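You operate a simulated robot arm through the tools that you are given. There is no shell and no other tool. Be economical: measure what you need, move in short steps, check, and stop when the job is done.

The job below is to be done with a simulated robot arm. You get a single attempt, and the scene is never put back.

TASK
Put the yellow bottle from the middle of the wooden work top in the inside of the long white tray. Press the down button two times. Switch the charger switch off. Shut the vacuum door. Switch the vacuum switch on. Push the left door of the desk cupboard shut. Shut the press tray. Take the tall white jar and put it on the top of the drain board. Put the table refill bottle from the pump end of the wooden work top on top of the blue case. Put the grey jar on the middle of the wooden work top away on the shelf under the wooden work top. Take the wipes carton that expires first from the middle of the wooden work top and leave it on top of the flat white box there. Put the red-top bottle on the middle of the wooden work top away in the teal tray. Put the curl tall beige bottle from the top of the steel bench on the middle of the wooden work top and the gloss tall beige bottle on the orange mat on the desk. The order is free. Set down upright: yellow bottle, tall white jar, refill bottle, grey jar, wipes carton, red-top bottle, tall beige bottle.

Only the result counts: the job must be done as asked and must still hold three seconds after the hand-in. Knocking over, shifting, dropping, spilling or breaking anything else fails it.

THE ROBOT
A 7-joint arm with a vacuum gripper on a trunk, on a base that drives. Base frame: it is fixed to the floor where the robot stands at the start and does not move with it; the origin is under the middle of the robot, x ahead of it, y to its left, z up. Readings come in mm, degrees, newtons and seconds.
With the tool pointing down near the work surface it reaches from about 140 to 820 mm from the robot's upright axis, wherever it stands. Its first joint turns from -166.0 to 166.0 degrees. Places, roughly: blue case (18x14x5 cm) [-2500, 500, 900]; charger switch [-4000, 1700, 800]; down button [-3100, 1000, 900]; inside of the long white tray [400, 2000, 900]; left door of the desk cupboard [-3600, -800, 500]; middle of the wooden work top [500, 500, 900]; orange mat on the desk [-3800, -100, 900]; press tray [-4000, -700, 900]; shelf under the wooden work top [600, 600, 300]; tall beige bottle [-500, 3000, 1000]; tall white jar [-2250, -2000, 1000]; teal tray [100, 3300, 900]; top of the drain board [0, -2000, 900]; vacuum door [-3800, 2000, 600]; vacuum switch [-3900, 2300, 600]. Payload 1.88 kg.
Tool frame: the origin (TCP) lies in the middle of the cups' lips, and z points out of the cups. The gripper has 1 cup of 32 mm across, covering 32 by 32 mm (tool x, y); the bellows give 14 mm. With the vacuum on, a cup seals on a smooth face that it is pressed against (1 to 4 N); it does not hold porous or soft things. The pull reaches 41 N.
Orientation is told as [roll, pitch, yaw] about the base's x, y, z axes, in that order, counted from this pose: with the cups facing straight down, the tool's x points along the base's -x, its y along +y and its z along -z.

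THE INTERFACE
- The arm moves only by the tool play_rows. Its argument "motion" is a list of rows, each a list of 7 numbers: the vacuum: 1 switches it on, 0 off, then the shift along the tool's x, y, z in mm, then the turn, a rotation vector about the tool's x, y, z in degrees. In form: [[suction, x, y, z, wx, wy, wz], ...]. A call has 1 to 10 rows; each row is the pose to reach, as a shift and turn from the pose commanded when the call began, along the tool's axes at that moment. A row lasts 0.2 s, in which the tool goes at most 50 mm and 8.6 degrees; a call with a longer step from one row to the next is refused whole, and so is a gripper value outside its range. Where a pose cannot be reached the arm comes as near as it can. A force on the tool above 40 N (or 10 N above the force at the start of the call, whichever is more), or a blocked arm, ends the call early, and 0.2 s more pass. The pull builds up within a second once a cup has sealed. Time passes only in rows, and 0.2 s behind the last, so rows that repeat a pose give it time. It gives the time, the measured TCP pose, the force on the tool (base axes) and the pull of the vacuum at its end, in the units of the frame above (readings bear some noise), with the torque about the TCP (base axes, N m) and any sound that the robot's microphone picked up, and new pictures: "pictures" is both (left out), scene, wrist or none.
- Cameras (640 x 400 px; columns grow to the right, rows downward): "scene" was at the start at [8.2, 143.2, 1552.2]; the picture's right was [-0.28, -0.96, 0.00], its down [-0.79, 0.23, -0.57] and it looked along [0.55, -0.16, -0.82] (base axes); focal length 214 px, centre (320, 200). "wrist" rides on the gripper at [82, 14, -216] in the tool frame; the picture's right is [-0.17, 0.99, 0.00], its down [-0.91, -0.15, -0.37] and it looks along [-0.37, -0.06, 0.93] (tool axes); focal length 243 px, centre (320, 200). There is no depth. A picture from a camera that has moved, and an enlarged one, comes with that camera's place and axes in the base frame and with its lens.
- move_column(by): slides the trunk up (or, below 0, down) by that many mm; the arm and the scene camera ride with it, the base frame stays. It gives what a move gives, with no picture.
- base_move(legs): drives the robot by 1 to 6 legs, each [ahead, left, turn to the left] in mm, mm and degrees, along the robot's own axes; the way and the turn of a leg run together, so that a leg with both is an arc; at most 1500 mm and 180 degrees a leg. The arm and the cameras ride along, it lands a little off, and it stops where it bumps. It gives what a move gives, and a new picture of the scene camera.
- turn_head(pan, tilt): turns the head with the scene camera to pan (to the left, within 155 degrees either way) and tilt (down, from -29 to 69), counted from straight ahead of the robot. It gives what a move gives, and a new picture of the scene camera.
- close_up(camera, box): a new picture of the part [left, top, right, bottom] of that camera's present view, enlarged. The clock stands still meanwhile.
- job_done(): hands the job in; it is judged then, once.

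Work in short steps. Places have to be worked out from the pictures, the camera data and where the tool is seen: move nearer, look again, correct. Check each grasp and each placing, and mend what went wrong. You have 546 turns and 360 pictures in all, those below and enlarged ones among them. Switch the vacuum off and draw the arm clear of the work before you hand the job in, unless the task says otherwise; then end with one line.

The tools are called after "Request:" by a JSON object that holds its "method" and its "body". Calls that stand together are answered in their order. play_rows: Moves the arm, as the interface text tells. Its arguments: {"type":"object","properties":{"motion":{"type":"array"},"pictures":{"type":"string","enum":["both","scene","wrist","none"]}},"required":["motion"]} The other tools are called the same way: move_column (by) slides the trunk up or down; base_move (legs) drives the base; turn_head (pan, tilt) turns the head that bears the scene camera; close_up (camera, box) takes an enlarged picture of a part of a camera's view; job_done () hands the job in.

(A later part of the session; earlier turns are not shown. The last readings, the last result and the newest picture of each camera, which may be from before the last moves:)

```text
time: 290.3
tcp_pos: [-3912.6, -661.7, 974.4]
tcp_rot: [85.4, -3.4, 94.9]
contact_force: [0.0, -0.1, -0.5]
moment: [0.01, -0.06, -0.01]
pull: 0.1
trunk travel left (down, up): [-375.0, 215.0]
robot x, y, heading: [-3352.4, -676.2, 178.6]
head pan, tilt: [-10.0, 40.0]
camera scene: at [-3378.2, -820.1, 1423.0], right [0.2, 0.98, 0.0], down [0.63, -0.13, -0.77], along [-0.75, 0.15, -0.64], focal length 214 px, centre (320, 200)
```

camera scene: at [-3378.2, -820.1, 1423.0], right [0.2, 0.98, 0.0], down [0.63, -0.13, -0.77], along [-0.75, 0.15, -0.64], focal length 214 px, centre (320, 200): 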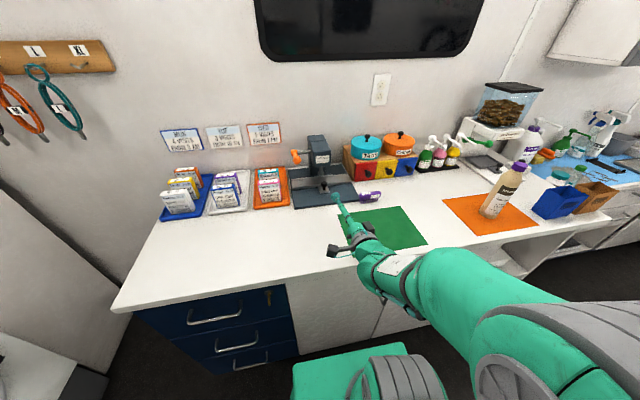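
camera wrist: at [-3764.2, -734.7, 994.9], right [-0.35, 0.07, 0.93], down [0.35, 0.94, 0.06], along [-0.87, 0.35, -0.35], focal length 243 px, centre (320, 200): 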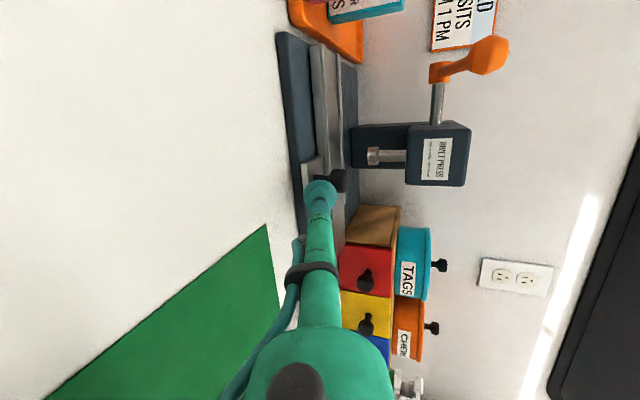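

I moved the wrong way (no contact). Now back 310.

Request:
{"method": "base_move", "body": {"legs": [[-310, 0, 0], [0, -550, 0]]}}

Request:
{"method": "turn_head", "body": {"pan": -60, "tilt": 25}}

```text
time: 295.2
tcp_pos: [-3593.5, -116.1, 973.5]
tcp_rot: [85.3, -3.5, 94.8]
contact_force: [-0.6, 0.9, 0.7]
moment: [0.05, 0.03, 0.02]
pull: 0.0
trunk travel left (down, up): [-375.0, 215.0]
robot x, y, heading: [-3028.4, -127.8, 178.5]
head pan, tilt: [-10.0, 40.0]
camera scene: at [-3057.5, -277.2, 1423.2], right [0.2, 0.98, 0.0], down [0.63, -0.13, -0.77], along [-0.75, 0.15, -0.64], focal length 214 px, centre (320, 200)
```

scene: 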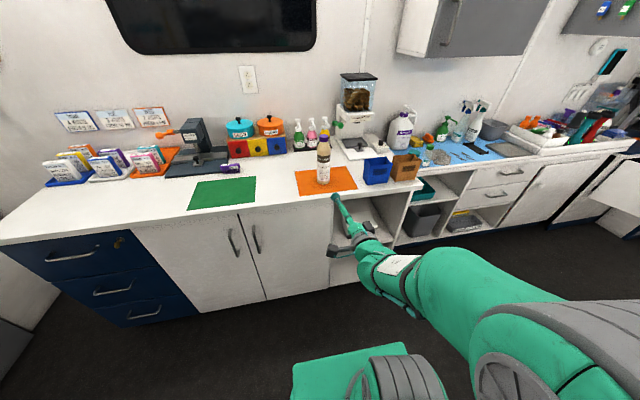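

```text
time: 296.4
tcp_pos: [-3593.0, -116.4, 972.6]
tcp_rot: [85.3, -3.5, 94.9]
contact_force: [0.4, -0.7, -0.2]
moment: [-0.02, 0.0, -0.04]
pull: 0.0
trunk travel left (down, up): [-375.0, 215.0]
robot x, y, heading: [-3030.6, -125.5, 178.5]
head pan, tilt: [-60.0, 25.0]
camera scene: at [-3018.2, -213.1, 1446.6], right [0.88, 0.48, 0.0], down [0.2, -0.37, -0.91], along [-0.43, 0.8, -0.42], focal length 214 px, centre (320, 200)
```

scene: 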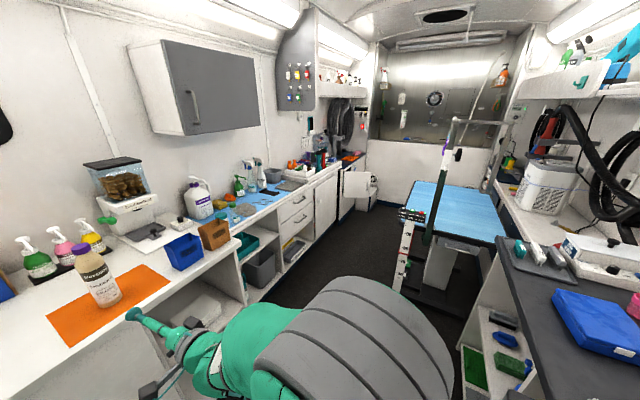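

I zoom on the control post and the far end.

Request:
{"method": "close_up", "body": {"camera": "scene", "box": [260, 60, 400, 220]}}

Request:
{"method": "close_up", "body": {"camera": "scene", "box": [370, 190, 470, 310]}}

```text
2.50 times, centred on (330, 140) of scene
camera zoom: at [-3018.2, -213.1, 1446.6], right [0.88, 0.48, 0.0], down [0.2, -0.37, -0.91], along [-0.43, 0.8, -0.42], focal length 536 px, centre (295, 350)
```

zoom: 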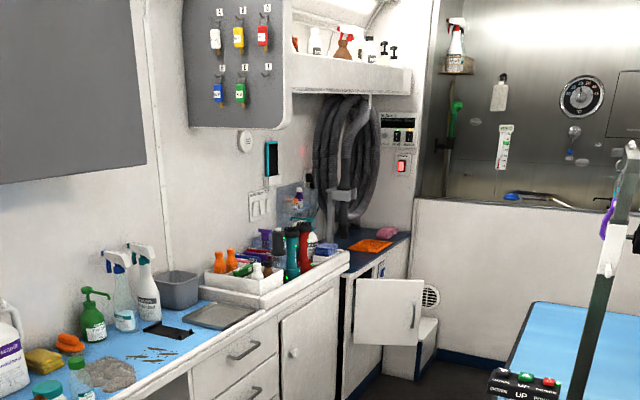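

```text
3.33 times, centred on (420, 250) of scene
camera zoom: at [-3018.2, -213.1, 1446.6], right [0.88, 0.48, 0.0], down [0.2, -0.37, -0.91], along [-0.43, 0.8, -0.42], focal length 715 px, centre (-13, 33)
```

zoom: 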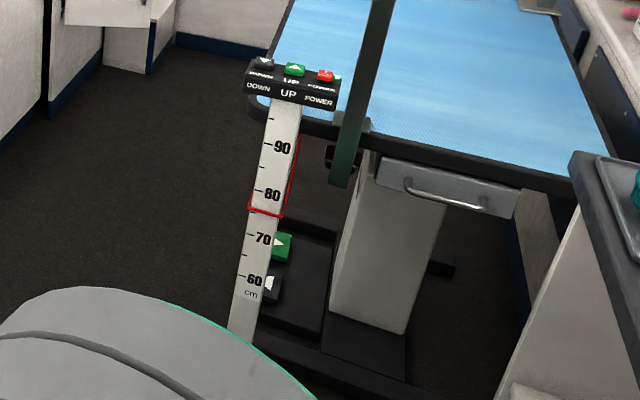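

The control box's DOWN button is near (-3120,1000,~880). I raise the trunk, centre in the aisle and turn right to face +y.

Request:
{"method": "move_column", "body": {"by": 210}}

Request:
{"method": "base_move", "body": {"legs": [[150, 0, 0], [0, 0, -90]]}}

Request:
{"method": "turn_head", "body": {"pan": 0, "tilt": 30}}

```text
time: 298.6
tcp_pos: [-3592.7, -115.4, 1183.5]
tcp_rot: [85.1, -3.4, 94.8]
contact_force: [-0.5, 0.1, 0.5]
moment: [-0.02, -0.04, -0.02]
pull: 0.0
trunk travel left (down, up): [-585.0, 5.0]
robot x, y, heading: [-3029.6, -128.8, 178.6]
head pan, tilt: [-60.0, 25.0]
```

```text
time: 303.8
tcp_pos: [-3170.8, 438.7, 1182.2]
tcp_rot: [85.2, -3.5, 5.3]
contact_force: [1.1, -0.9, 0.0]
moment: [-0.07, 0.02, -0.02]
pull: 0.0
trunk travel left (down, up): [-585.0, 5.0]
robot x, y, heading: [-3176.7, -124.7, 89.3]
head pan, tilt: [-60.0, 25.0]
camera scene: at [-3264.5, -136.8, 1656.6], right [0.48, -0.88, 0.0], down [-0.37, -0.2, -0.91], along [0.79, 0.44, -0.42], focal length 214 px, centre (320, 200)
```

scene: 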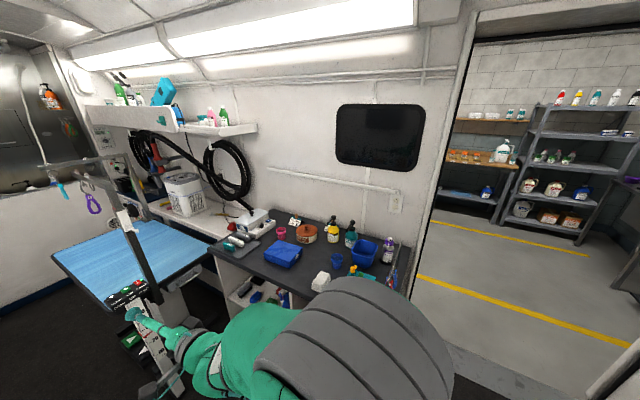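

```text
time: 305.1
tcp_pos: [-3170.7, 439.4, 1182.1]
tcp_rot: [85.2, -3.5, 5.3]
contact_force: [0.2, 0.4, -0.5]
moment: [0.0, 0.01, -0.03]
pull: 0.1
trunk travel left (down, up): [-585.0, 5.0]
robot x, y, heading: [-3177.9, -120.9, 88.8]
head pan, tilt: [0.0, 30.0]
camera scene: at [-3343.4, -90.9, 1648.6], right [1.0, -0.02, 0.0], down [-0.01, -0.5, -0.87], along [0.02, 0.87, -0.5], focal length 214 px, centre (320, 200)
```

scene: 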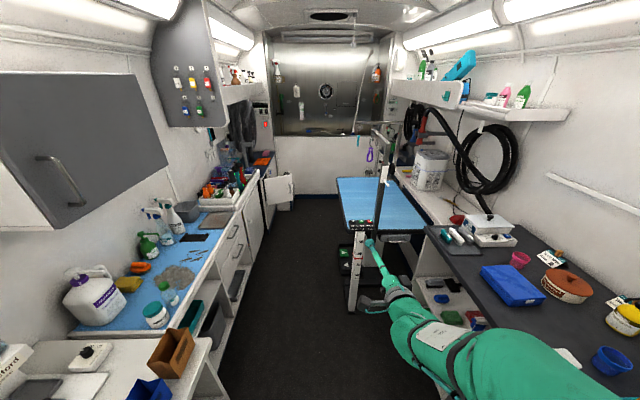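

Zoom on the control box from here.

Request:
{"method": "close_up", "body": {"camera": "scene", "box": [330, 210, 410, 270]}}

Request:
{"method": "close_up", "body": {"camera": "scene", "box": [180, 60, 320, 240]}}

```text
6.67 times, centred on (370, 240) of scene
camera zoom: at [-3343.4, -90.9, 1648.6], right [1.0, -0.02, 0.0], down [-0.01, -0.5, -0.87], along [0.02, 0.87, -0.5], focal length 1430 px, centre (-13, -67)
```

zoom: 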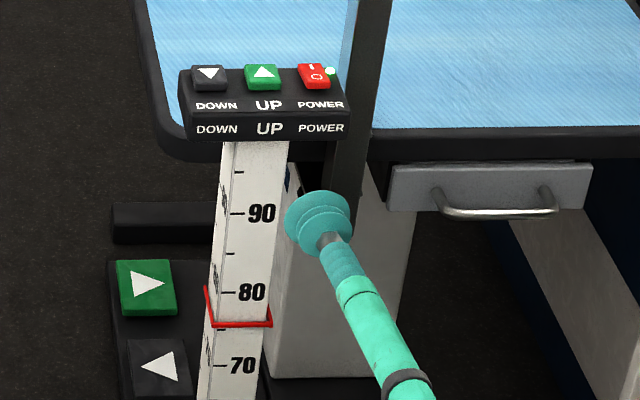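

```text
2.22 times, centred on (250, 150) of scene
camera zoom: at [-3343.4, -90.9, 1648.6], right [1.0, -0.02, 0.0], down [-0.01, -0.5, -0.87], along [0.02, 0.87, -0.5], focal length 477 px, centre (476, 311)
```

zoom: 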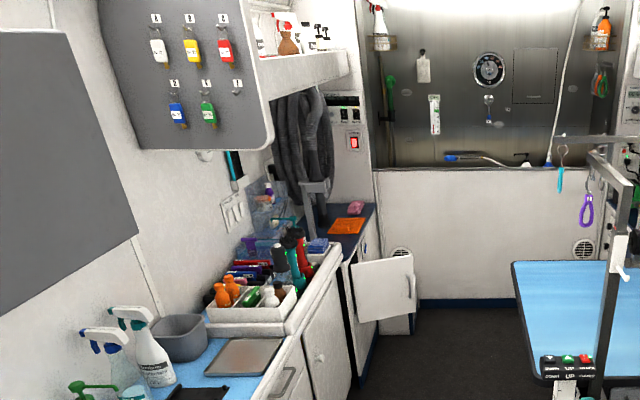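

DOWN button at about (-3118,970,888). I convert the tool to vertical again (yaw left, then tilt down).

Request:
{"method": "play_rows", "body": {"motion": [[0, 0, 0, 0, 0, 8.5, 0], [0, 0, 0, 0, 0, 17, 0], [0, 0, 0, 0, 0, 25.5, 0], [0, 0, 0, 0, 0, 34, 0], [0, 0, 0, 0, 0, 42.5, 0], [0, 0, 0, 0, 0, 51, 0], [0, 0, 0, 0, 0, 59.5, 0], [0, 0, 0, 0, 0, 68, 0], [0, 0, 0, 0, 0, 76.5, 0], [0, 0, 0, 0, 0, 85, 0]], "pictures": "none"}}

Request:
{"method": "play_rows", "body": {"motion": [[0, 0, 0, 0, 8.5, 0, 0], [0, 0, 0, 0, 17, 0, 0], [0, 0, 0, 0, 25.5, 0, 0], [0, 0, 0, 0, 34, 0, 0], [0, 0, 0, 0, 42.5, 0, 0], [0, 0, 0, 0, 51, 0, 0], [0, 0, 0, 0, 59.5, 0, 0], [0, 0, 0, 0, 68, 0, 0], [0, 0, 0, 0, 76.5, 0, 0], [0, 0, 0, 0, 85, 0, 0]], "pictures": "none"}}

```text
time: 307.3
tcp_pos: [-3171.5, 440.3, 1181.3]
tcp_rot: [86.0, 4.5, 90.1]
contact_force: [-0.1, -0.3, -0.1]
moment: [-0.02, -0.01, 0.01]
pull: 0.0
trunk travel left (down, up): [-585.0, 5.0]
robot x, y, heading: [-3180.7, -126.5, 89.1]
head pan, tilt: [0.0, 30.0]
```

```text
time: 309.5
tcp_pos: [-3169.5, 439.2, 1183.7]
tcp_rot: [0.9, 4.3, 89.8]
contact_force: [0.4, 0.3, 0.7]
moment: [0.01, 0.02, 0.02]
pull: 0.0
trunk travel left (down, up): [-585.0, 5.0]
robot x, y, heading: [-3175.5, -126.2, 88.8]
head pan, tilt: [0.0, 30.0]
```

Level the tool and drive ahead to the post.

Request:
{"method": "play_rows", "body": {"motion": [[0, 0, 0, 0, 0.9, -4.3, 0]], "pictures": "none"}}

Request:
{"method": "base_move", "body": {"legs": [[480, -50, 0]]}}

Request:
{"method": "close_up", "body": {"camera": "wrist", "box": [0, 0, 640, 400]}}

```text
time: 309.9
tcp_pos: [-3171.6, 438.6, 1183.0]
tcp_rot: [0.2, 0.0, 90.1]
contact_force: [0.2, 0.1, -0.1]
moment: [-0.04, 0.01, 0.0]
pull: 0.0
trunk travel left (down, up): [-585.0, 5.0]
robot x, y, heading: [-3182.1, -120.9, 89.1]
head pan, tilt: [0.0, 30.0]
```

```text
time: 312.8
tcp_pos: [-3114.4, 918.2, 1182.9]
tcp_rot: [0.2, 0.1, 90.1]
contact_force: [0.3, 0.7, 0.2]
moment: [-0.02, -0.02, -0.02]
pull: 0.0
trunk travel left (down, up): [-585.0, 5.0]
robot x, y, heading: [-3117.2, 354.8, 89.1]
head pan, tilt: [0.0, 30.0]
camera scene: at [-3284.6, 388.0, 1648.6], right [1.0, -0.02, 0.0], down [-0.01, -0.5, -0.87], along [0.01, 0.87, -0.5], focal length 214 px, centre (320, 200)
```

scene: 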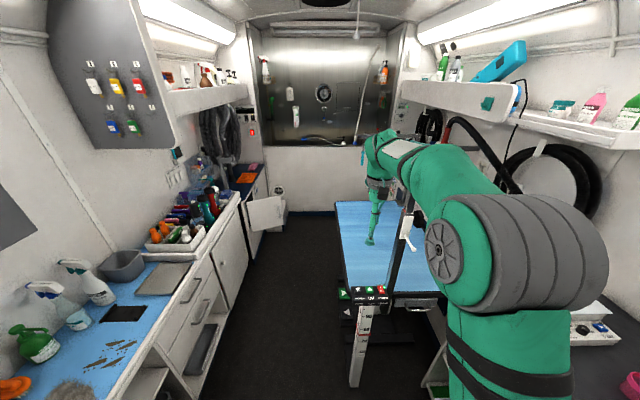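

```text
1.00 times, centred on (320, 200) of wrist
camera zoom: at [-3127.9, 837.0, 1397.8], right [-0.99, 0.16, 0.0], down [0.15, 0.92, 0.37], along [0.06, 0.37, -0.93], focal length 243 px, centre (320, 200)
```

zoom: 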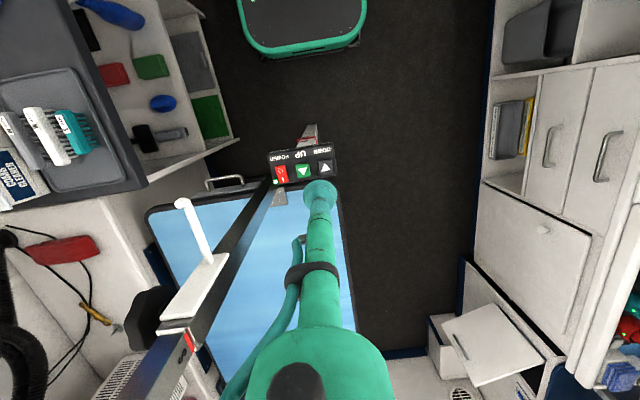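

Button at (-3116,967,888). Move over it and descend to just above.

Request:
{"method": "play_rows", "body": {"motion": [[0, -24, 1, 30, 0, 0, 0], [0, -49, 2, 70, 0, 0, 0], [0, -49, 2, 118, 0, 0, 0], [0, -49, 2, 166, 0, 0, 0], [0, -49, 2, 214, 0, 0, 0], [0, -49, 2, 255, 0, 0, 0]], "pictures": "wrist"}}

Request:
{"method": "close_up", "body": {"camera": "wrist", "box": [240, 120, 400, 220]}}

Request:
{"method": "close_up", "body": {"camera": "scene", "box": [330, 230, 430, 320]}}

```text
time: 314.1
tcp_pos: [-3118.2, 968.6, 926.3]
tcp_rot: [0.1, 0.1, 90.2]
contact_force: [0.8, 0.0, 0.2]
moment: [0.02, -0.01, -0.01]
pull: 0.1
trunk travel left (down, up): [-585.0, 5.0]
robot x, y, heading: [-3119.6, 357.0, 89.2]
head pan, tilt: [0.0, 30.0]
camera wrist: at [-3131.0, 885.5, 1143.0], right [-0.99, 0.16, 0.0], down [0.15, 0.92, 0.37], along [0.06, 0.37, -0.93], focal length 243 px, centre (320, 200)
```

wrist: 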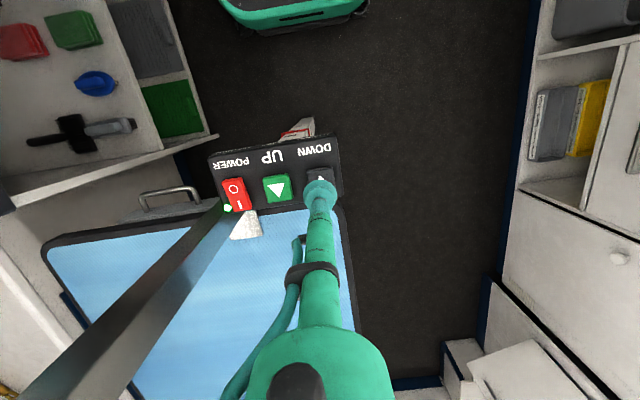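

```text
4.00 times, centred on (320, 170) of wrist
camera zoom: at [-3131.0, 885.5, 1143.0], right [-0.99, 0.16, 0.0], down [0.15, 0.92, 0.37], along [0.06, 0.37, -0.93], focal length 970 px, centre (320, 320)
```

zoom: 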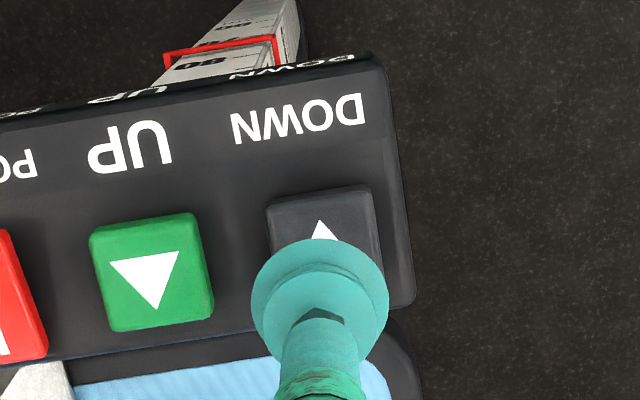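

```text
4.44 times, centred on (380, 275) of scene
camera zoom: at [-3284.7, 388.1, 1648.6], right [1.0, -0.02, 0.0], down [-0.01, -0.5, -0.87], along [0.01, 0.87, -0.5], focal length 953 px, centre (53, -133)
```

zoom: 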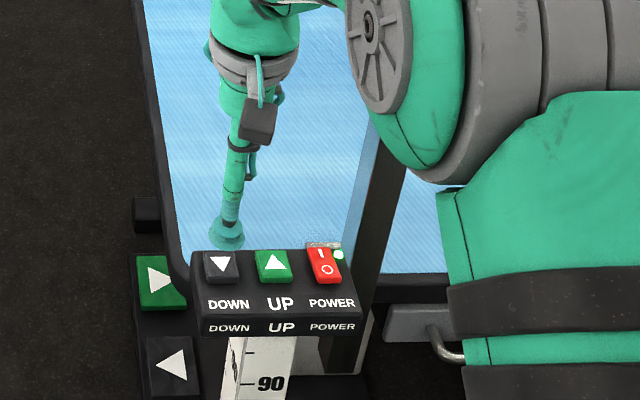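

Slight correction, then press slowly.

Request:
{"method": "play_rows", "body": {"motion": [[0, 4, 3, 20, 0, 0, 0], [0, 4, 3, 32, 0, 0, 0], [0, 4, 3, 38, 0, 0, 0], [0, 4, 3, 42, 0, 0, 0]], "pictures": "none"}}

```text
time: 315.1
tcp_pos: [-3120.4, 964.0, 886.5]
tcp_rot: [0.3, 0.1, 90.1]
contact_force: [-0.5, -0.4, 1.2]
moment: [-0.03, 0.0, 0.03]
pull: 0.1
trunk travel left (down, up): [-585.0, 5.0]
robot x, y, heading: [-3120.0, 357.2, 89.2]
head pan, tilt: [0.0, 30.0]
```

Request:
{"method": "play_rows", "body": {"motion": [[0, 0, 0, 4, 0, 0, 0], [0, 0, 0, 8, 0, 0, 0], [0, 0, 0, 12, 0, 0, 0]], "pictures": "none"}}

```text
time: 315.9
tcp_pos: [-3120.5, 963.1, 874.1]
tcp_rot: [0.3, 0.0, 90.0]
contact_force: [-1.1, 0.1, 5.1]
moment: [0.02, -0.05, 0.04]
pull: 0.0
trunk travel left (down, up): [-585.0, 5.0]
robot x, y, heading: [-3121.0, 351.7, 89.1]
head pan, tilt: [0.0, 30.0]
heard: click
```

Click heard — first press. Lift fully and look.

Request:
{"method": "play_rows", "body": {"motion": [[0, 0, 0, -12, 0, 0, 0], [0, 0, 0, -35, 0, 0, 0], [0, 0, 0, -35, 0, 0, 0]], "pictures": "none"}}

Request:
{"method": "close_up", "body": {"camera": "scene", "box": [330, 230, 430, 320]}}

```text
time: 316.8
tcp_pos: [-3119.7, 961.8, 908.1]
tcp_rot: [0.2, 0.2, 90.1]
contact_force: [-0.1, 0.5, -0.4]
moment: [0.0, -0.02, 0.01]
pull: 0.1
trunk travel left (down, up): [-585.0, 5.0]
robot x, y, heading: [-3120.8, 354.5, 89.0]
head pan, tilt: [0.0, 30.0]
```

```text
4.44 times, centred on (380, 275) of scene
camera zoom: at [-3284.6, 387.6, 1648.6], right [1.0, -0.02, 0.0], down [-0.01, -0.5, -0.87], along [0.01, 0.87, -0.5], focal length 953 px, centre (53, -133)
```

zoom: 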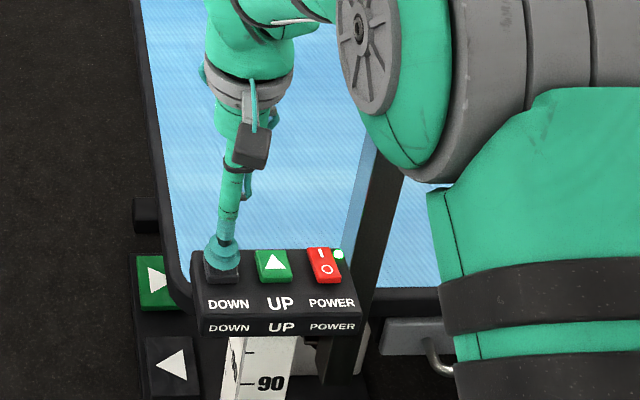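

Second press.

Request:
{"method": "play_rows", "body": {"motion": [[0, 0, 0, 16, 0, 0, 0], [0, 0, 0, 24, 0, 0, 0], [0, 0, 0, 30, 0, 0, 0], [0, 0, 0, 35, 0, 0, 0]], "pictures": "none"}}

```text
time: 317.8
tcp_pos: [-3120.6, 963.4, 873.1]
tcp_rot: [0.2, 0.1, 90.1]
contact_force: [0.2, -1.4, 5.4]
moment: [0.04, 0.05, 0.0]
pull: 0.0
trunk travel left (down, up): [-585.0, 5.0]
robot x, y, heading: [-3121.2, 359.5, 89.0]
head pan, tilt: [0.0, 30.0]
heard: click
```

Second click. Lift clear and look ahead at the far end.

Request:
{"method": "play_rows", "body": {"motion": [[0, 0, 0, -15, 0, 0, 0], [0, 0, 0, -60, 0, 0, 0], [0, 0, 0, -110, 0, 0, 0], [0, 0, 0, -160, 0, 0, 0], [0, 0, 0, -210, 0, 0, 0], [0, 0, 0, -260, 0, 0, 0], [0, 0, 0, -300, 0, 0, 0]], "pictures": "scene"}}

Request:
{"method": "turn_head", "body": {"pan": 20, "tilt": 20}}

Request:
{"method": "close_up", "body": {"camera": "scene", "box": [260, 80, 420, 300]}}

```text
time: 319.4
tcp_pos: [-3120.1, 962.5, 1174.1]
tcp_rot: [0.2, 0.2, 90.2]
contact_force: [-0.6, 0.3, 0.4]
moment: [-0.01, 0.04, -0.01]
pull: 0.0
trunk travel left (down, up): [-585.0, 5.0]
robot x, y, heading: [-3120.5, 353.3, 89.0]
head pan, tilt: [0.0, 30.0]
camera scene: at [-3284.6, 387.6, 1648.5], right [1.0, -0.02, 0.0], down [-0.01, -0.5, -0.87], along [0.01, 0.87, -0.5], focal length 214 px, centre (320, 200)
```

scene: 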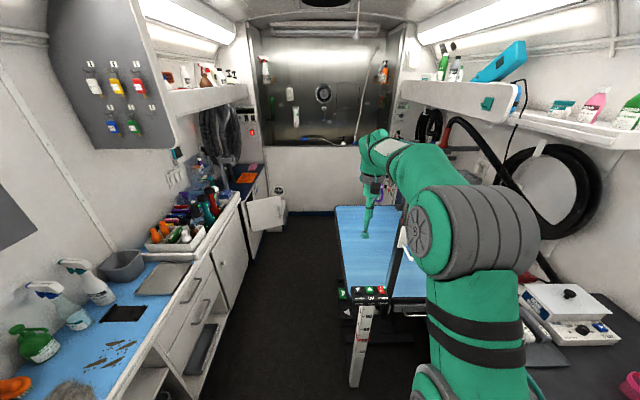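

```text
time: 320.2
tcp_pos: [-3121.1, 964.2, 1173.1]
tcp_rot: [0.2, 0.0, 90.1]
contact_force: [-0.1, 0.4, 1.0]
moment: [0.01, 0.03, 0.02]
pull: 0.0
trunk travel left (down, up): [-585.0, 5.0]
robot x, y, heading: [-3125.5, 356.4, 89.3]
head pan, tilt: [20.0, 20.0]
camera scene: at [-3316.5, 385.4, 1664.6], right [0.95, 0.33, 0.0], down [0.11, -0.32, -0.94], along [-0.31, 0.89, -0.34], focal length 214 px, centre (320, 200)
```

scene: 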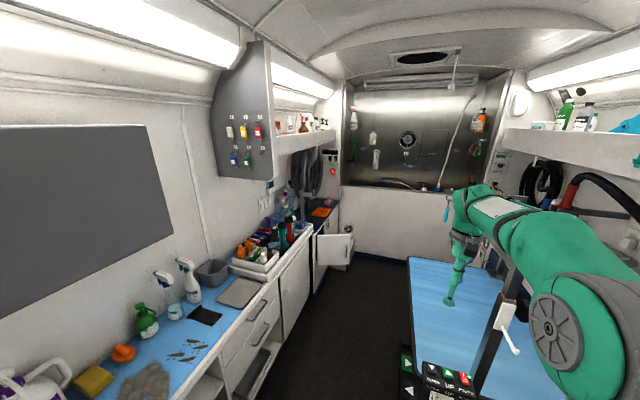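

```text
1.82 times, centred on (340, 190) of scene
camera zoom: at [-3316.5, 385.4, 1664.6], right [0.95, 0.33, 0.0], down [0.11, -0.32, -0.94], along [-0.31, 0.89, -0.34], focal length 390 px, centre (284, 218)
```

zoom: 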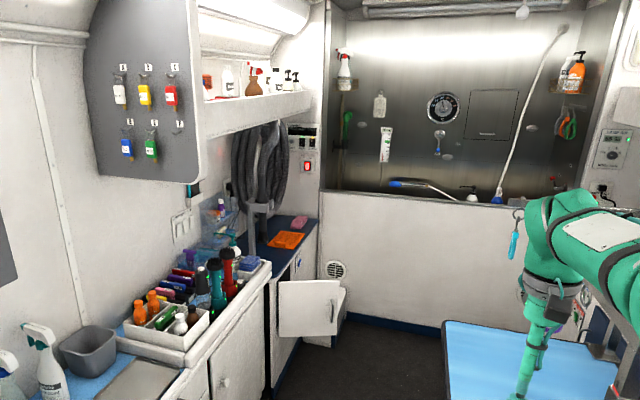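

Both presses done. I strafe left into the corridor between desk and post, then drive ahead carefully.

Request:
{"method": "base_move", "body": {"legs": [[0, 305, 0], [500, 0, 0]]}}

Request:
{"method": "turn_head", "body": {"pan": 35, "tilt": 35}}

```text
time: 324.8
tcp_pos: [-3421.7, 1473.0, 1173.1]
tcp_rot: [0.2, -0.1, 90.5]
contact_force: [-1.7, 0.6, -0.2]
moment: [0.0, 0.04, 0.01]
pull: 0.1
trunk travel left (down, up): [-585.0, 5.0]
robot x, y, heading: [-3415.3, 862.5, 89.6]
head pan, tilt: [20.0, 20.0]
camera scene: at [-3614.5, 893.9, 1664.6], right [0.94, 0.33, 0.0], down [0.11, -0.32, -0.94], along [-0.31, 0.89, -0.34], focal length 214 px, centre (320, 200)
```

scene: 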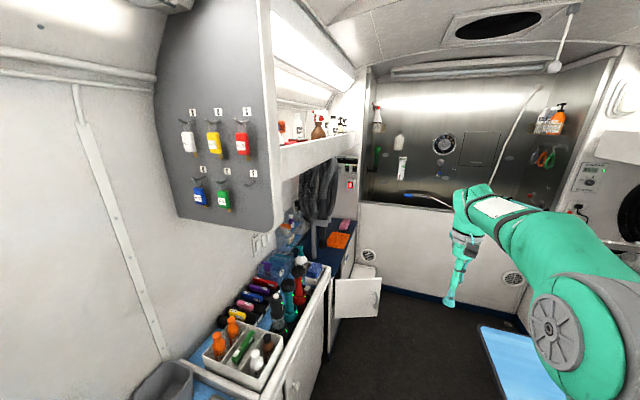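

```text
time: 325.6
tcp_pos: [-3422.4, 1472.1, 1172.5]
tcp_rot: [0.2, 0.0, 90.5]
contact_force: [-0.8, -0.5, -0.1]
moment: [0.01, -0.01, 0.0]
pull: 0.0
trunk travel left (down, up): [-585.0, 5.0]
robot x, y, heading: [-3415.1, 863.2, 89.6]
head pan, tilt: [35.0, 35.0]
camera scene: at [-3633.3, 878.5, 1640.9], right [0.83, 0.56, 0.0], down [0.32, -0.47, -0.82], along [-0.46, 0.68, -0.57], focal length 214 px, centre (320, 200)
```

scene: 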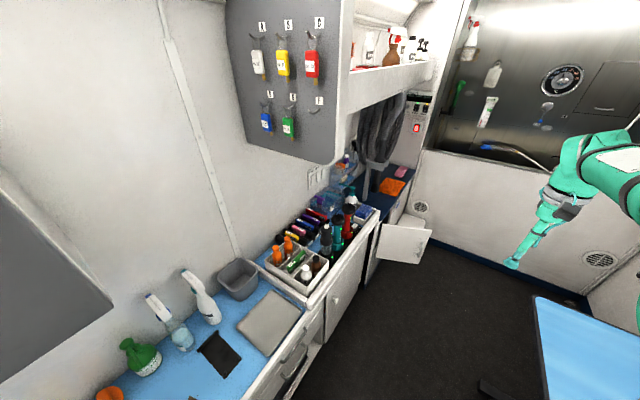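

Drive ahead 400 more and look down-left at the vacuum cabinet.

Request:
{"method": "base_move", "body": {"legs": [[400, 0, 0]]}}

Request:
{"method": "turn_head", "body": {"pan": 35, "tilt": 45}}

Request:
{"method": "close_up", "body": {"camera": "scene", "box": [200, 0, 460, 200]}}

```text
time: 328.1
tcp_pos: [-3421.1, 1873.6, 1173.6]
tcp_rot: [0.3, 0.2, 90.7]
contact_force: [-0.9, -0.4, 0.4]
moment: [0.01, 0.0, 0.01]
pull: 0.1
trunk travel left (down, up): [-585.0, 5.0]
robot x, y, heading: [-3419.8, 1268.0, 89.7]
head pan, tilt: [35.0, 35.0]
camera scene: at [-3630.0, 1279.2, 1640.8], right [0.82, 0.57, 0.0], down [0.33, -0.47, -0.82], along [-0.47, 0.67, -0.57], focal length 214 px, centre (320, 200)
```

scene: 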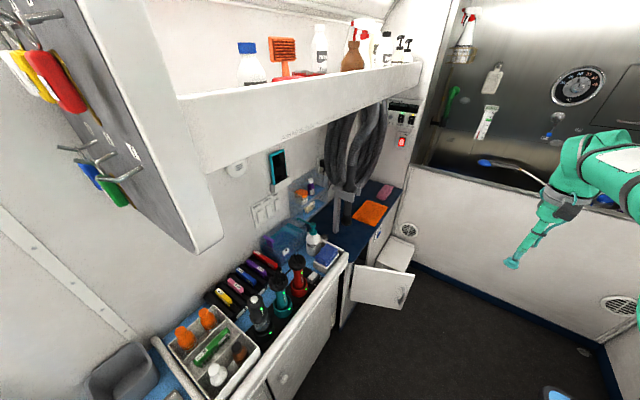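

```text
time: 328.8
tcp_pos: [-3420.2, 1873.3, 1172.0]
tcp_rot: [0.2, 0.2, 90.7]
contact_force: [-0.5, 0.0, -0.1]
moment: [0.0, -0.04, 0.0]
pull: 0.1
trunk travel left (down, up): [-585.0, 5.0]
robot x, y, heading: [-3411.8, 1267.7, 89.6]
head pan, tilt: [35.0, 45.0]
camera scene: at [-3626.2, 1273.4, 1626.0], right [0.82, 0.57, 0.0], down [0.4, -0.58, -0.71], along [-0.4, 0.58, -0.71], focal length 214 px, centre (320, 200)
```

scene: 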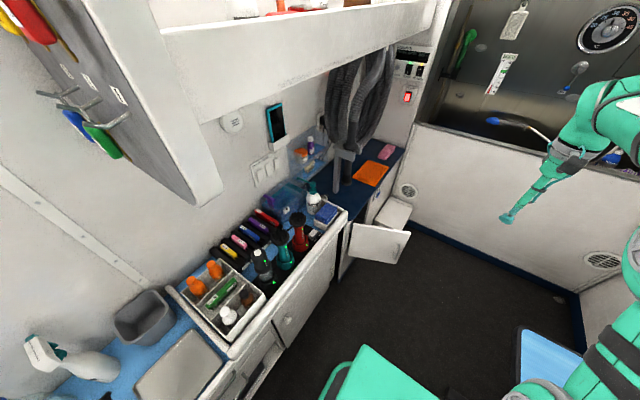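

```text
2.00 times, centred on (330, 100) of scene
camera zoom: at [-3626.2, 1273.4, 1626.0], right [0.82, 0.57, 0.0], down [0.4, -0.58, -0.71], along [-0.4, 0.58, -0.71], focal length 429 px, centre (300, 400)
```

zoom: 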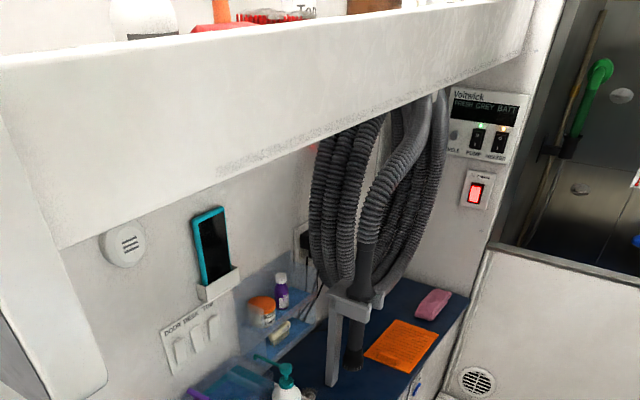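

Zoom on the chargers on the desk and the vacuum cabinet.

Request:
{"method": "close_up", "body": {"camera": "scene", "box": [170, 120, 350, 260]}}

Request:
{"method": "close_up", "body": {"camera": "scene", "box": [310, 130, 450, 300]}}

```text
2.86 times, centred on (260, 190) of scene
camera zoom: at [-3626.2, 1273.4, 1626.0], right [0.82, 0.57, 0.0], down [0.4, -0.58, -0.71], along [-0.4, 0.58, -0.71], focal length 613 px, centre (491, 229)
```

zoom: 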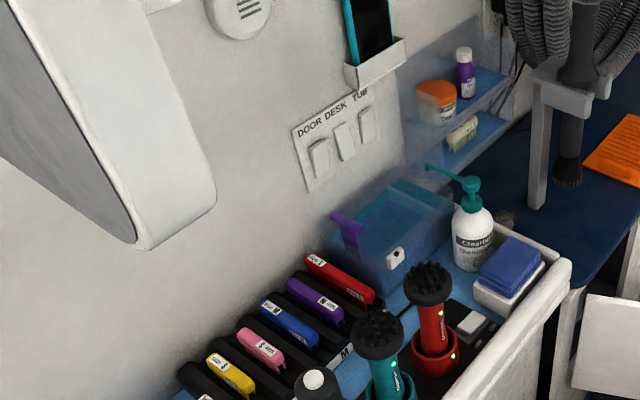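

```text
2.35 times, centred on (380, 215) of scene
camera zoom: at [-3626.2, 1273.4, 1626.0], right [0.82, 0.57, 0.0], down [0.4, -0.58, -0.71], along [-0.4, 0.58, -0.71], focal length 505 px, centre (179, 165)
```

zoom: 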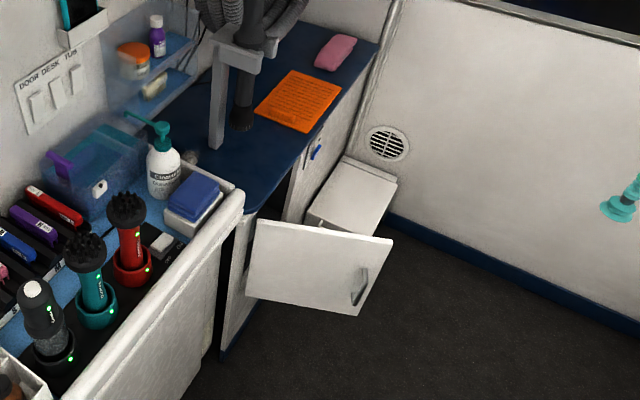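

The charger switch is a rocker at the right end of the black charging dock ≈ (-3951,1695,~890); the vacuum switch is the blue rocker near (-3887,2300,676). I bring the wrist camera above the dock first.

Request:
{"method": "play_rows", "body": {"motion": [[0, 24, 42, 0, 0, 0, 0], [0, 48, 84, 0, 0, 0, 0], [0, 72, 126, 0, 0, 0, 0], [0, 96, 168, 0, 0, 0, 0], [0, 120, 210, 0, 0, 0, 0], [0, 144, 252, 0, 0, 0, 0], [0, 168, 294, 0, 0, 0, 0], [0, 192, 336, 0, 0, 0, 0], [0, 216, 378, 0, 0, 0, 0]]}}

```text
time: 330.8
tcp_pos: [-3797.8, 1652.2, 1174.0]
tcp_rot: [0.1, 0.2, 90.6]
contact_force: [0.4, 0.0, -0.3]
moment: [-0.01, 0.06, -0.01]
pull: 0.0
trunk travel left (down, up): [-585.0, 5.0]
robot x, y, heading: [-3411.9, 1265.9, 89.7]
head pan, tilt: [35.0, 45.0]
camera scene: at [-3626.5, 1273.3, 1625.9], right [0.82, 0.57, 0.0], down [0.4, -0.58, -0.71], along [-0.4, 0.58, -0.71], focal length 214 px, centre (320, 200)
camera wrist: at [-3810.3, 1570.8, 1390.5], right [-0.99, 0.16, 0.0], down [0.14, 0.92, 0.37], along [0.06, 0.37, -0.93], focal length 243 px, centre (320, 200)
```

scene: 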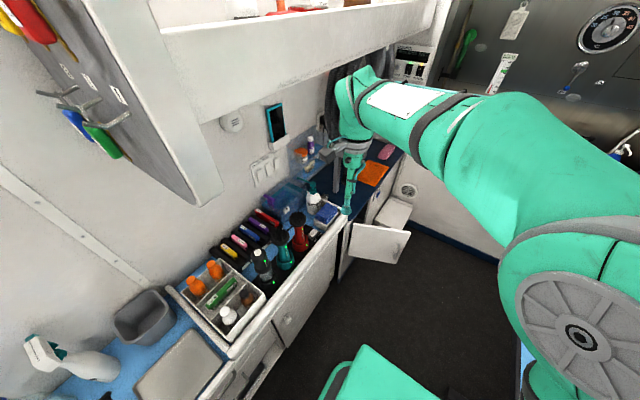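
wrist: 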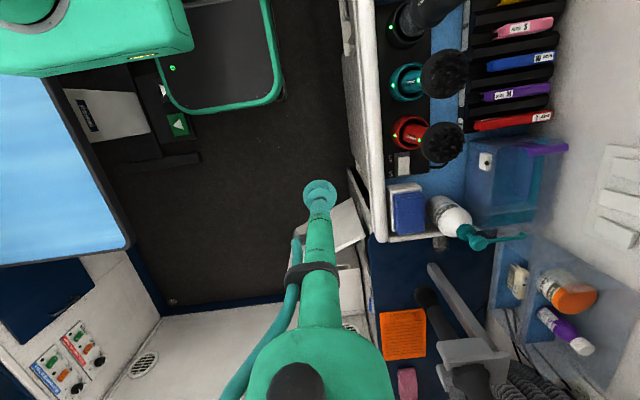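

Request:
{"method": "close_up", "body": {"camera": "wrist", "box": [360, 100, 480, 260]}}

```text
2.50 times, centred on (420, 180) of wrist
camera zoom: at [-3810.3, 1570.8, 1390.5], right [-0.99, 0.16, 0.0], down [0.14, 0.92, 0.37], along [0.06, 0.37, -0.93], focal length 606 px, centre (70, 250)
```

zoom: 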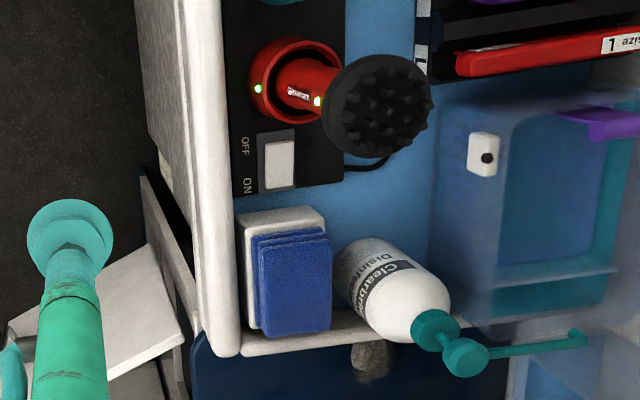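

OFF is on the -y side of the rocker. Its height is uncertain (~815?), so I take another wrist view nearer.

Request:
{"method": "play_rows", "body": {"motion": [[0, 0, 20, 30, 0, 0, 0], [0, 0, 45, 60, 0, 0, 0], [0, 0, 70, 90, 0, 0, 0]], "pictures": "none"}}

Request:
{"method": "close_up", "body": {"camera": "wrist", "box": [300, 80, 460, 240]}}

```text
time: 331.6
tcp_pos: [-3865.6, 1652.3, 1086.2]
tcp_rot: [0.2, 0.1, 90.6]
contact_force: [0.8, 0.4, -0.6]
moment: [0.0, 0.01, -0.01]
pull: 0.1
trunk travel left (down, up): [-585.0, 5.0]
robot x, y, heading: [-3414.2, 1265.1, 89.4]
head pan, tilt: [35.0, 45.0]
```

```text
2.50 times, centred on (380, 160) of wrist
camera zoom: at [-3879.4, 1570.9, 1300.6], right [-0.99, 0.15, 0.0], down [0.14, 0.92, 0.37], along [0.06, 0.37, -0.93], focal length 606 px, centre (170, 300)
```

zoom: 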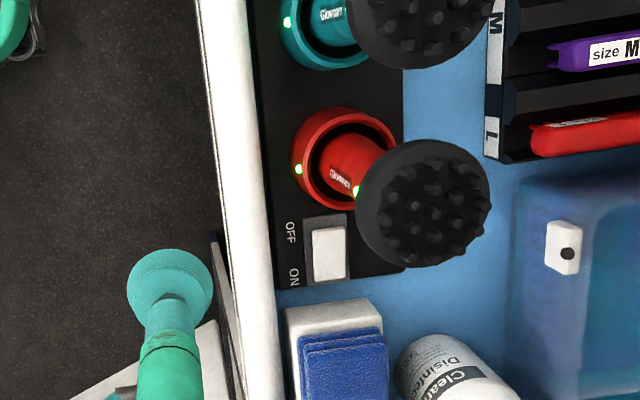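

Triangulated: rocker centre (-3985,1741,817); OFF end at y≈1727. The red clipper beside it needs avoiding, so I tilt the tool 32° leaning toward the aisle and position back along the axis.

Request:
{"method": "play_rows", "body": {"motion": [[0, 0, 0, 0, -8, 0, 0], [0, 0, 0, 0, -16, 0, 0], [0, 0, 0, 0, -24, 0, 0], [0, 0, 0, 0, -32, 0, 0]], "pictures": "none"}}

Request:
{"method": "play_rows", "body": {"motion": [[0, -30, -17, 20, 0, 0, 0], [0, -60, -34, 40, 0, 0, 0], [0, -74, -42, 75, 0, 0, 0], [0, -74, -42, 91, 0, 0, 0]]}}

```text
time: 332.6
tcp_pos: [-3866.6, 1652.8, 1084.9]
tcp_rot: [32.2, 0.1, 90.5]
contact_force: [0.9, 0.7, 0.8]
moment: [0.0, -0.03, -0.01]
pull: 0.0
trunk travel left (down, up): [-585.0, 5.0]
robot x, y, heading: [-3411.6, 1266.7, 89.8]
head pan, tilt: [35.0, 45.0]
```

```text
time: 333.6
tcp_pos: [-3880.2, 1725.7, 985.1]
tcp_rot: [32.3, 0.1, 90.6]
contact_force: [0.3, 0.4, 0.6]
moment: [0.0, 0.02, 0.01]
pull: 0.0
trunk travel left (down, up): [-585.0, 5.0]
robot x, y, heading: [-3414.3, 1264.3, 89.6]
head pan, tilt: [35.0, 45.0]
camera scene: at [-3626.4, 1273.6, 1625.9], right [0.82, 0.57, 0.0], down [0.4, -0.58, -0.71], along [-0.4, 0.58, -0.71], focal length 214 px, centre (320, 200)
camera wrist: at [-3776.9, 1645.6, 1174.3], right [-0.84, 0.16, 0.52], down [0.32, 0.92, 0.23], along [-0.45, 0.36, -0.82], focal length 243 px, centre (320, 200)
```

scene: 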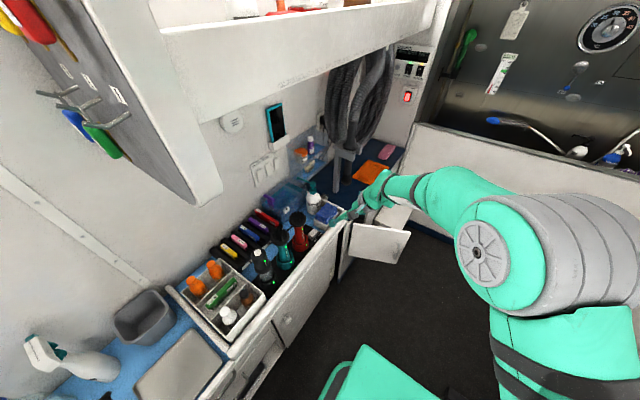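
wrist: 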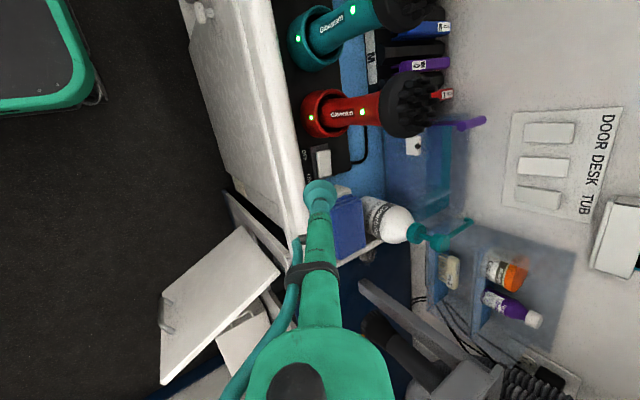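

On line. Advance along the tool axis 150 mm, then check.

Request:
{"method": "play_rows", "body": {"motion": [[0, 0, 0, 45, 0, 0, 0], [0, 0, 0, 90, 0, 0, 0], [0, 0, 0, 130, 0, 0, 0], [0, 0, 0, 160, 0, 0, 0]], "pictures": "none"}}

Request:
{"method": "close_up", "body": {"camera": "wrist", "box": [240, 100, 400, 240]}}

```text
time: 334.6
tcp_pos: [-3964.8, 1722.6, 851.5]
tcp_rot: [32.2, 0.2, 90.7]
contact_force: [0.0, 0.3, 1.1]
moment: [0.04, -0.02, -0.03]
pull: 0.0
trunk travel left (down, up): [-585.0, 5.0]
robot x, y, heading: [-3413.6, 1266.0, 89.2]
head pan, tilt: [35.0, 45.0]
```

```text
2.86 times, centred on (320, 170) of wrist
camera zoom: at [-3862.2, 1643.4, 1040.2], right [-0.84, 0.16, 0.53], down [0.32, 0.92, 0.23], along [-0.45, 0.36, -0.82], focal length 693 px, centre (320, 286)
```

zoom: 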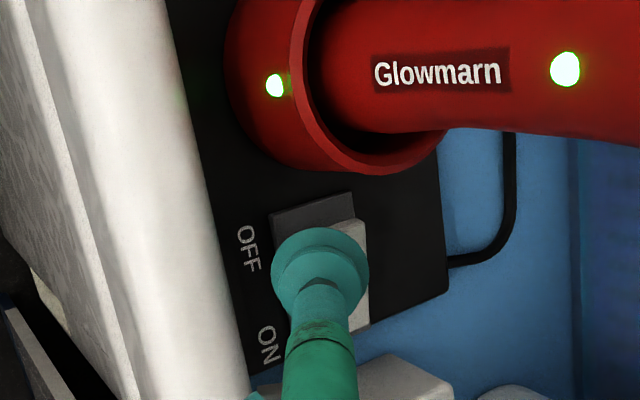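

Cup is lined up with the OFF end. Press along the axis.

Request:
{"method": "play_rows", "body": {"motion": [[0, 0, 0, 20, 0, 0, 0], [0, 0, 0, 30, 0, 0, 0], [0, 0, 0, 36, 0, 0, 0]], "pictures": "none"}}

```text
time: 335.4
tcp_pos: [-3985.9, 1724.3, 820.8]
tcp_rot: [32.1, 0.1, 90.6]
contact_force: [1.2, -2.2, 3.4]
moment: [0.05, -0.02, 0.01]
pull: 0.0
trunk travel left (down, up): [-585.0, 5.0]
robot x, y, heading: [-3416.6, 1266.4, 89.7]
head pan, tilt: [35.0, 45.0]
```

Request:
{"method": "play_rows", "body": {"motion": [[0, 0, 0, 4, 0, 0, 0], [0, 0, 0, 8, 0, 0, 0], [0, 0, 0, 12, 0, 0, 0]], "pictures": "none"}}

Request:
{"method": "close_up", "body": {"camera": "wrist", "box": [240, 100, 400, 240]}}

```text
time: 336.2
tcp_pos: [-3989.1, 1724.3, 815.8]
tcp_rot: [32.5, 0.1, 90.6]
contact_force: [19.1, -13.2, 21.6]
moment: [0.43, 0.17, -0.18]
pull: 0.1
trunk travel left (down, up): [-585.0, 5.0]
robot x, y, heading: [-3413.7, 1266.4, 89.7]
head pan, tilt: [35.0, 45.0]
stopped in row 3: the force on the tool passed its limit (the readings are from after the stop); the commanded pose is now the measured one
```

```text
2.86 times, centred on (320, 170) of wrist
camera zoom: at [-3884.3, 1642.5, 1004.7], right [-0.83, 0.16, 0.53], down [0.32, 0.92, 0.23], along [-0.45, 0.36, -0.82], focal length 693 px, centre (320, 286)
```

zoom: 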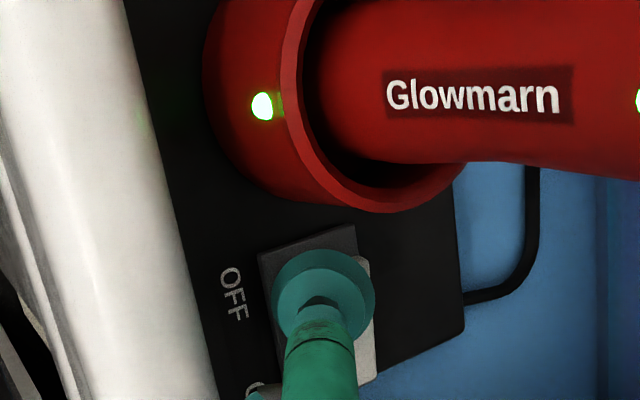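

No click, and forces suggest contact on the wrong half. Back off 60 mm and inspect the rocker closely.

Request:
{"method": "play_rows", "body": {"motion": [[0, 0, 0, -20, 0, 0, 0], [0, 0, 0, -60, 0, 0, 0], [0, 25, 0, -90, 0, 0, 0]], "pictures": "none"}}

Request:
{"method": "close_up", "body": {"camera": "wrist", "box": [290, 140, 370, 220]}}

Request:
{"method": "close_up", "body": {"camera": "scene", "box": [285, 195, 335, 235]}}

```text
time: 337.0
tcp_pos: [-3940.4, 1698.6, 887.1]
tcp_rot: [32.2, 0.1, 90.6]
contact_force: [0.1, 0.2, 0.4]
moment: [0.0, 0.0, 0.02]
pull: 0.0
trunk travel left (down, up): [-585.0, 5.0]
robot x, y, heading: [-3414.3, 1266.5, 89.7]
head pan, tilt: [35.0, 45.0]
```

```text
5.00 times, centred on (330, 180) of wrist
camera zoom: at [-3838.1, 1618.5, 1076.9], right [-0.84, 0.16, 0.53], down [0.32, 0.92, 0.23], along [-0.45, 0.36, -0.82], focal length 1213 px, centre (270, 300)
```

zoom: 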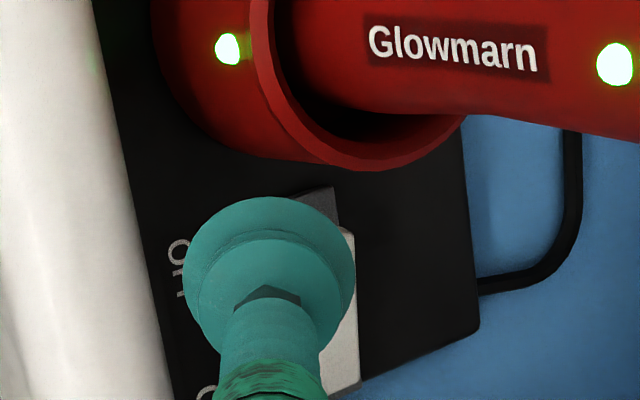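

```text
10.00 times, centred on (310, 215) of scene
camera zoom: at [-3625.7, 1273.3, 1625.9], right [0.82, 0.57, 0.0], down [0.4, -0.58, -0.71], along [-0.4, 0.58, -0.71], focal length 2145 px, centre (420, 50)
```

zoom: 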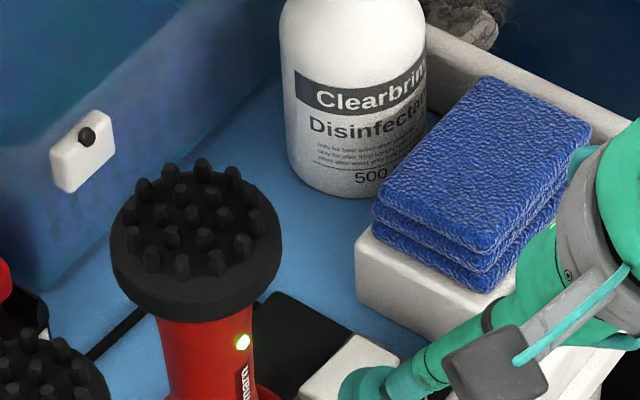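

Request:
{"method": "play_rows", "body": {"motion": [[0, 0, 0, -50, 0, 0, 0], [0, 0, 0, -100, 0, 0, 0], [0, 0, 0, -140, 0, 0, 0]], "pictures": "none"}}

Request:
{"method": "close_up", "body": {"camera": "scene", "box": [285, 205, 335, 245]}}

Request:
{"method": "close_up", "body": {"camera": "wrist", "box": [300, 140, 370, 220]}}

```text
time: 337.8
tcp_pos: [-3868.6, 1699.8, 1006.5]
tcp_rot: [32.3, 0.1, 90.6]
contact_force: [-0.4, -1.1, -0.7]
moment: [0.01, 0.0, 0.05]
pull: 0.0
trunk travel left (down, up): [-585.0, 5.0]
robot x, y, heading: [-3415.5, 1266.1, 89.8]
head pan, tilt: [35.0, 45.0]
```

```text
10.00 times, centred on (310, 225) of scene
camera zoom: at [-3625.6, 1273.0, 1625.9], right [0.82, 0.57, 0.0], down [0.4, -0.58, -0.71], along [-0.4, 0.58, -0.71], focal length 2145 px, centre (420, -50)
```

zoom: 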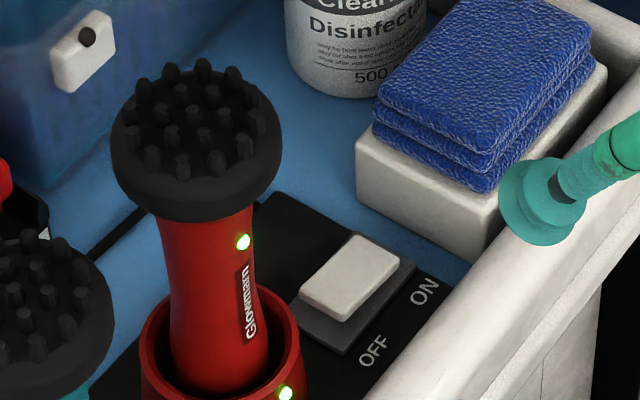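

```text
5.00 times, centred on (335, 180) of wrist
camera zoom: at [-3763.4, 1620.3, 1197.0], right [-0.84, 0.16, 0.53], down [0.32, 0.92, 0.23], along [-0.45, 0.36, -0.82], focal length 1213 px, centre (245, 300)
```

zoom: 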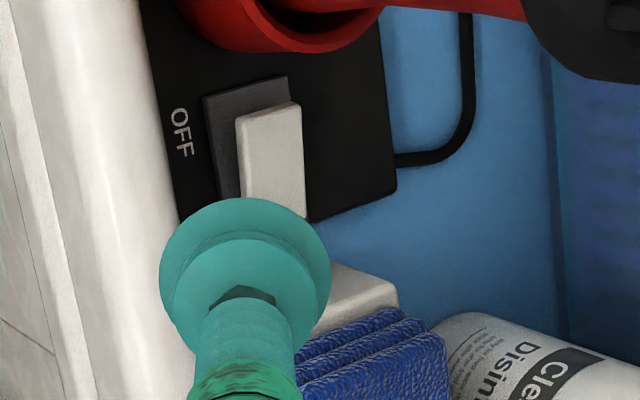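

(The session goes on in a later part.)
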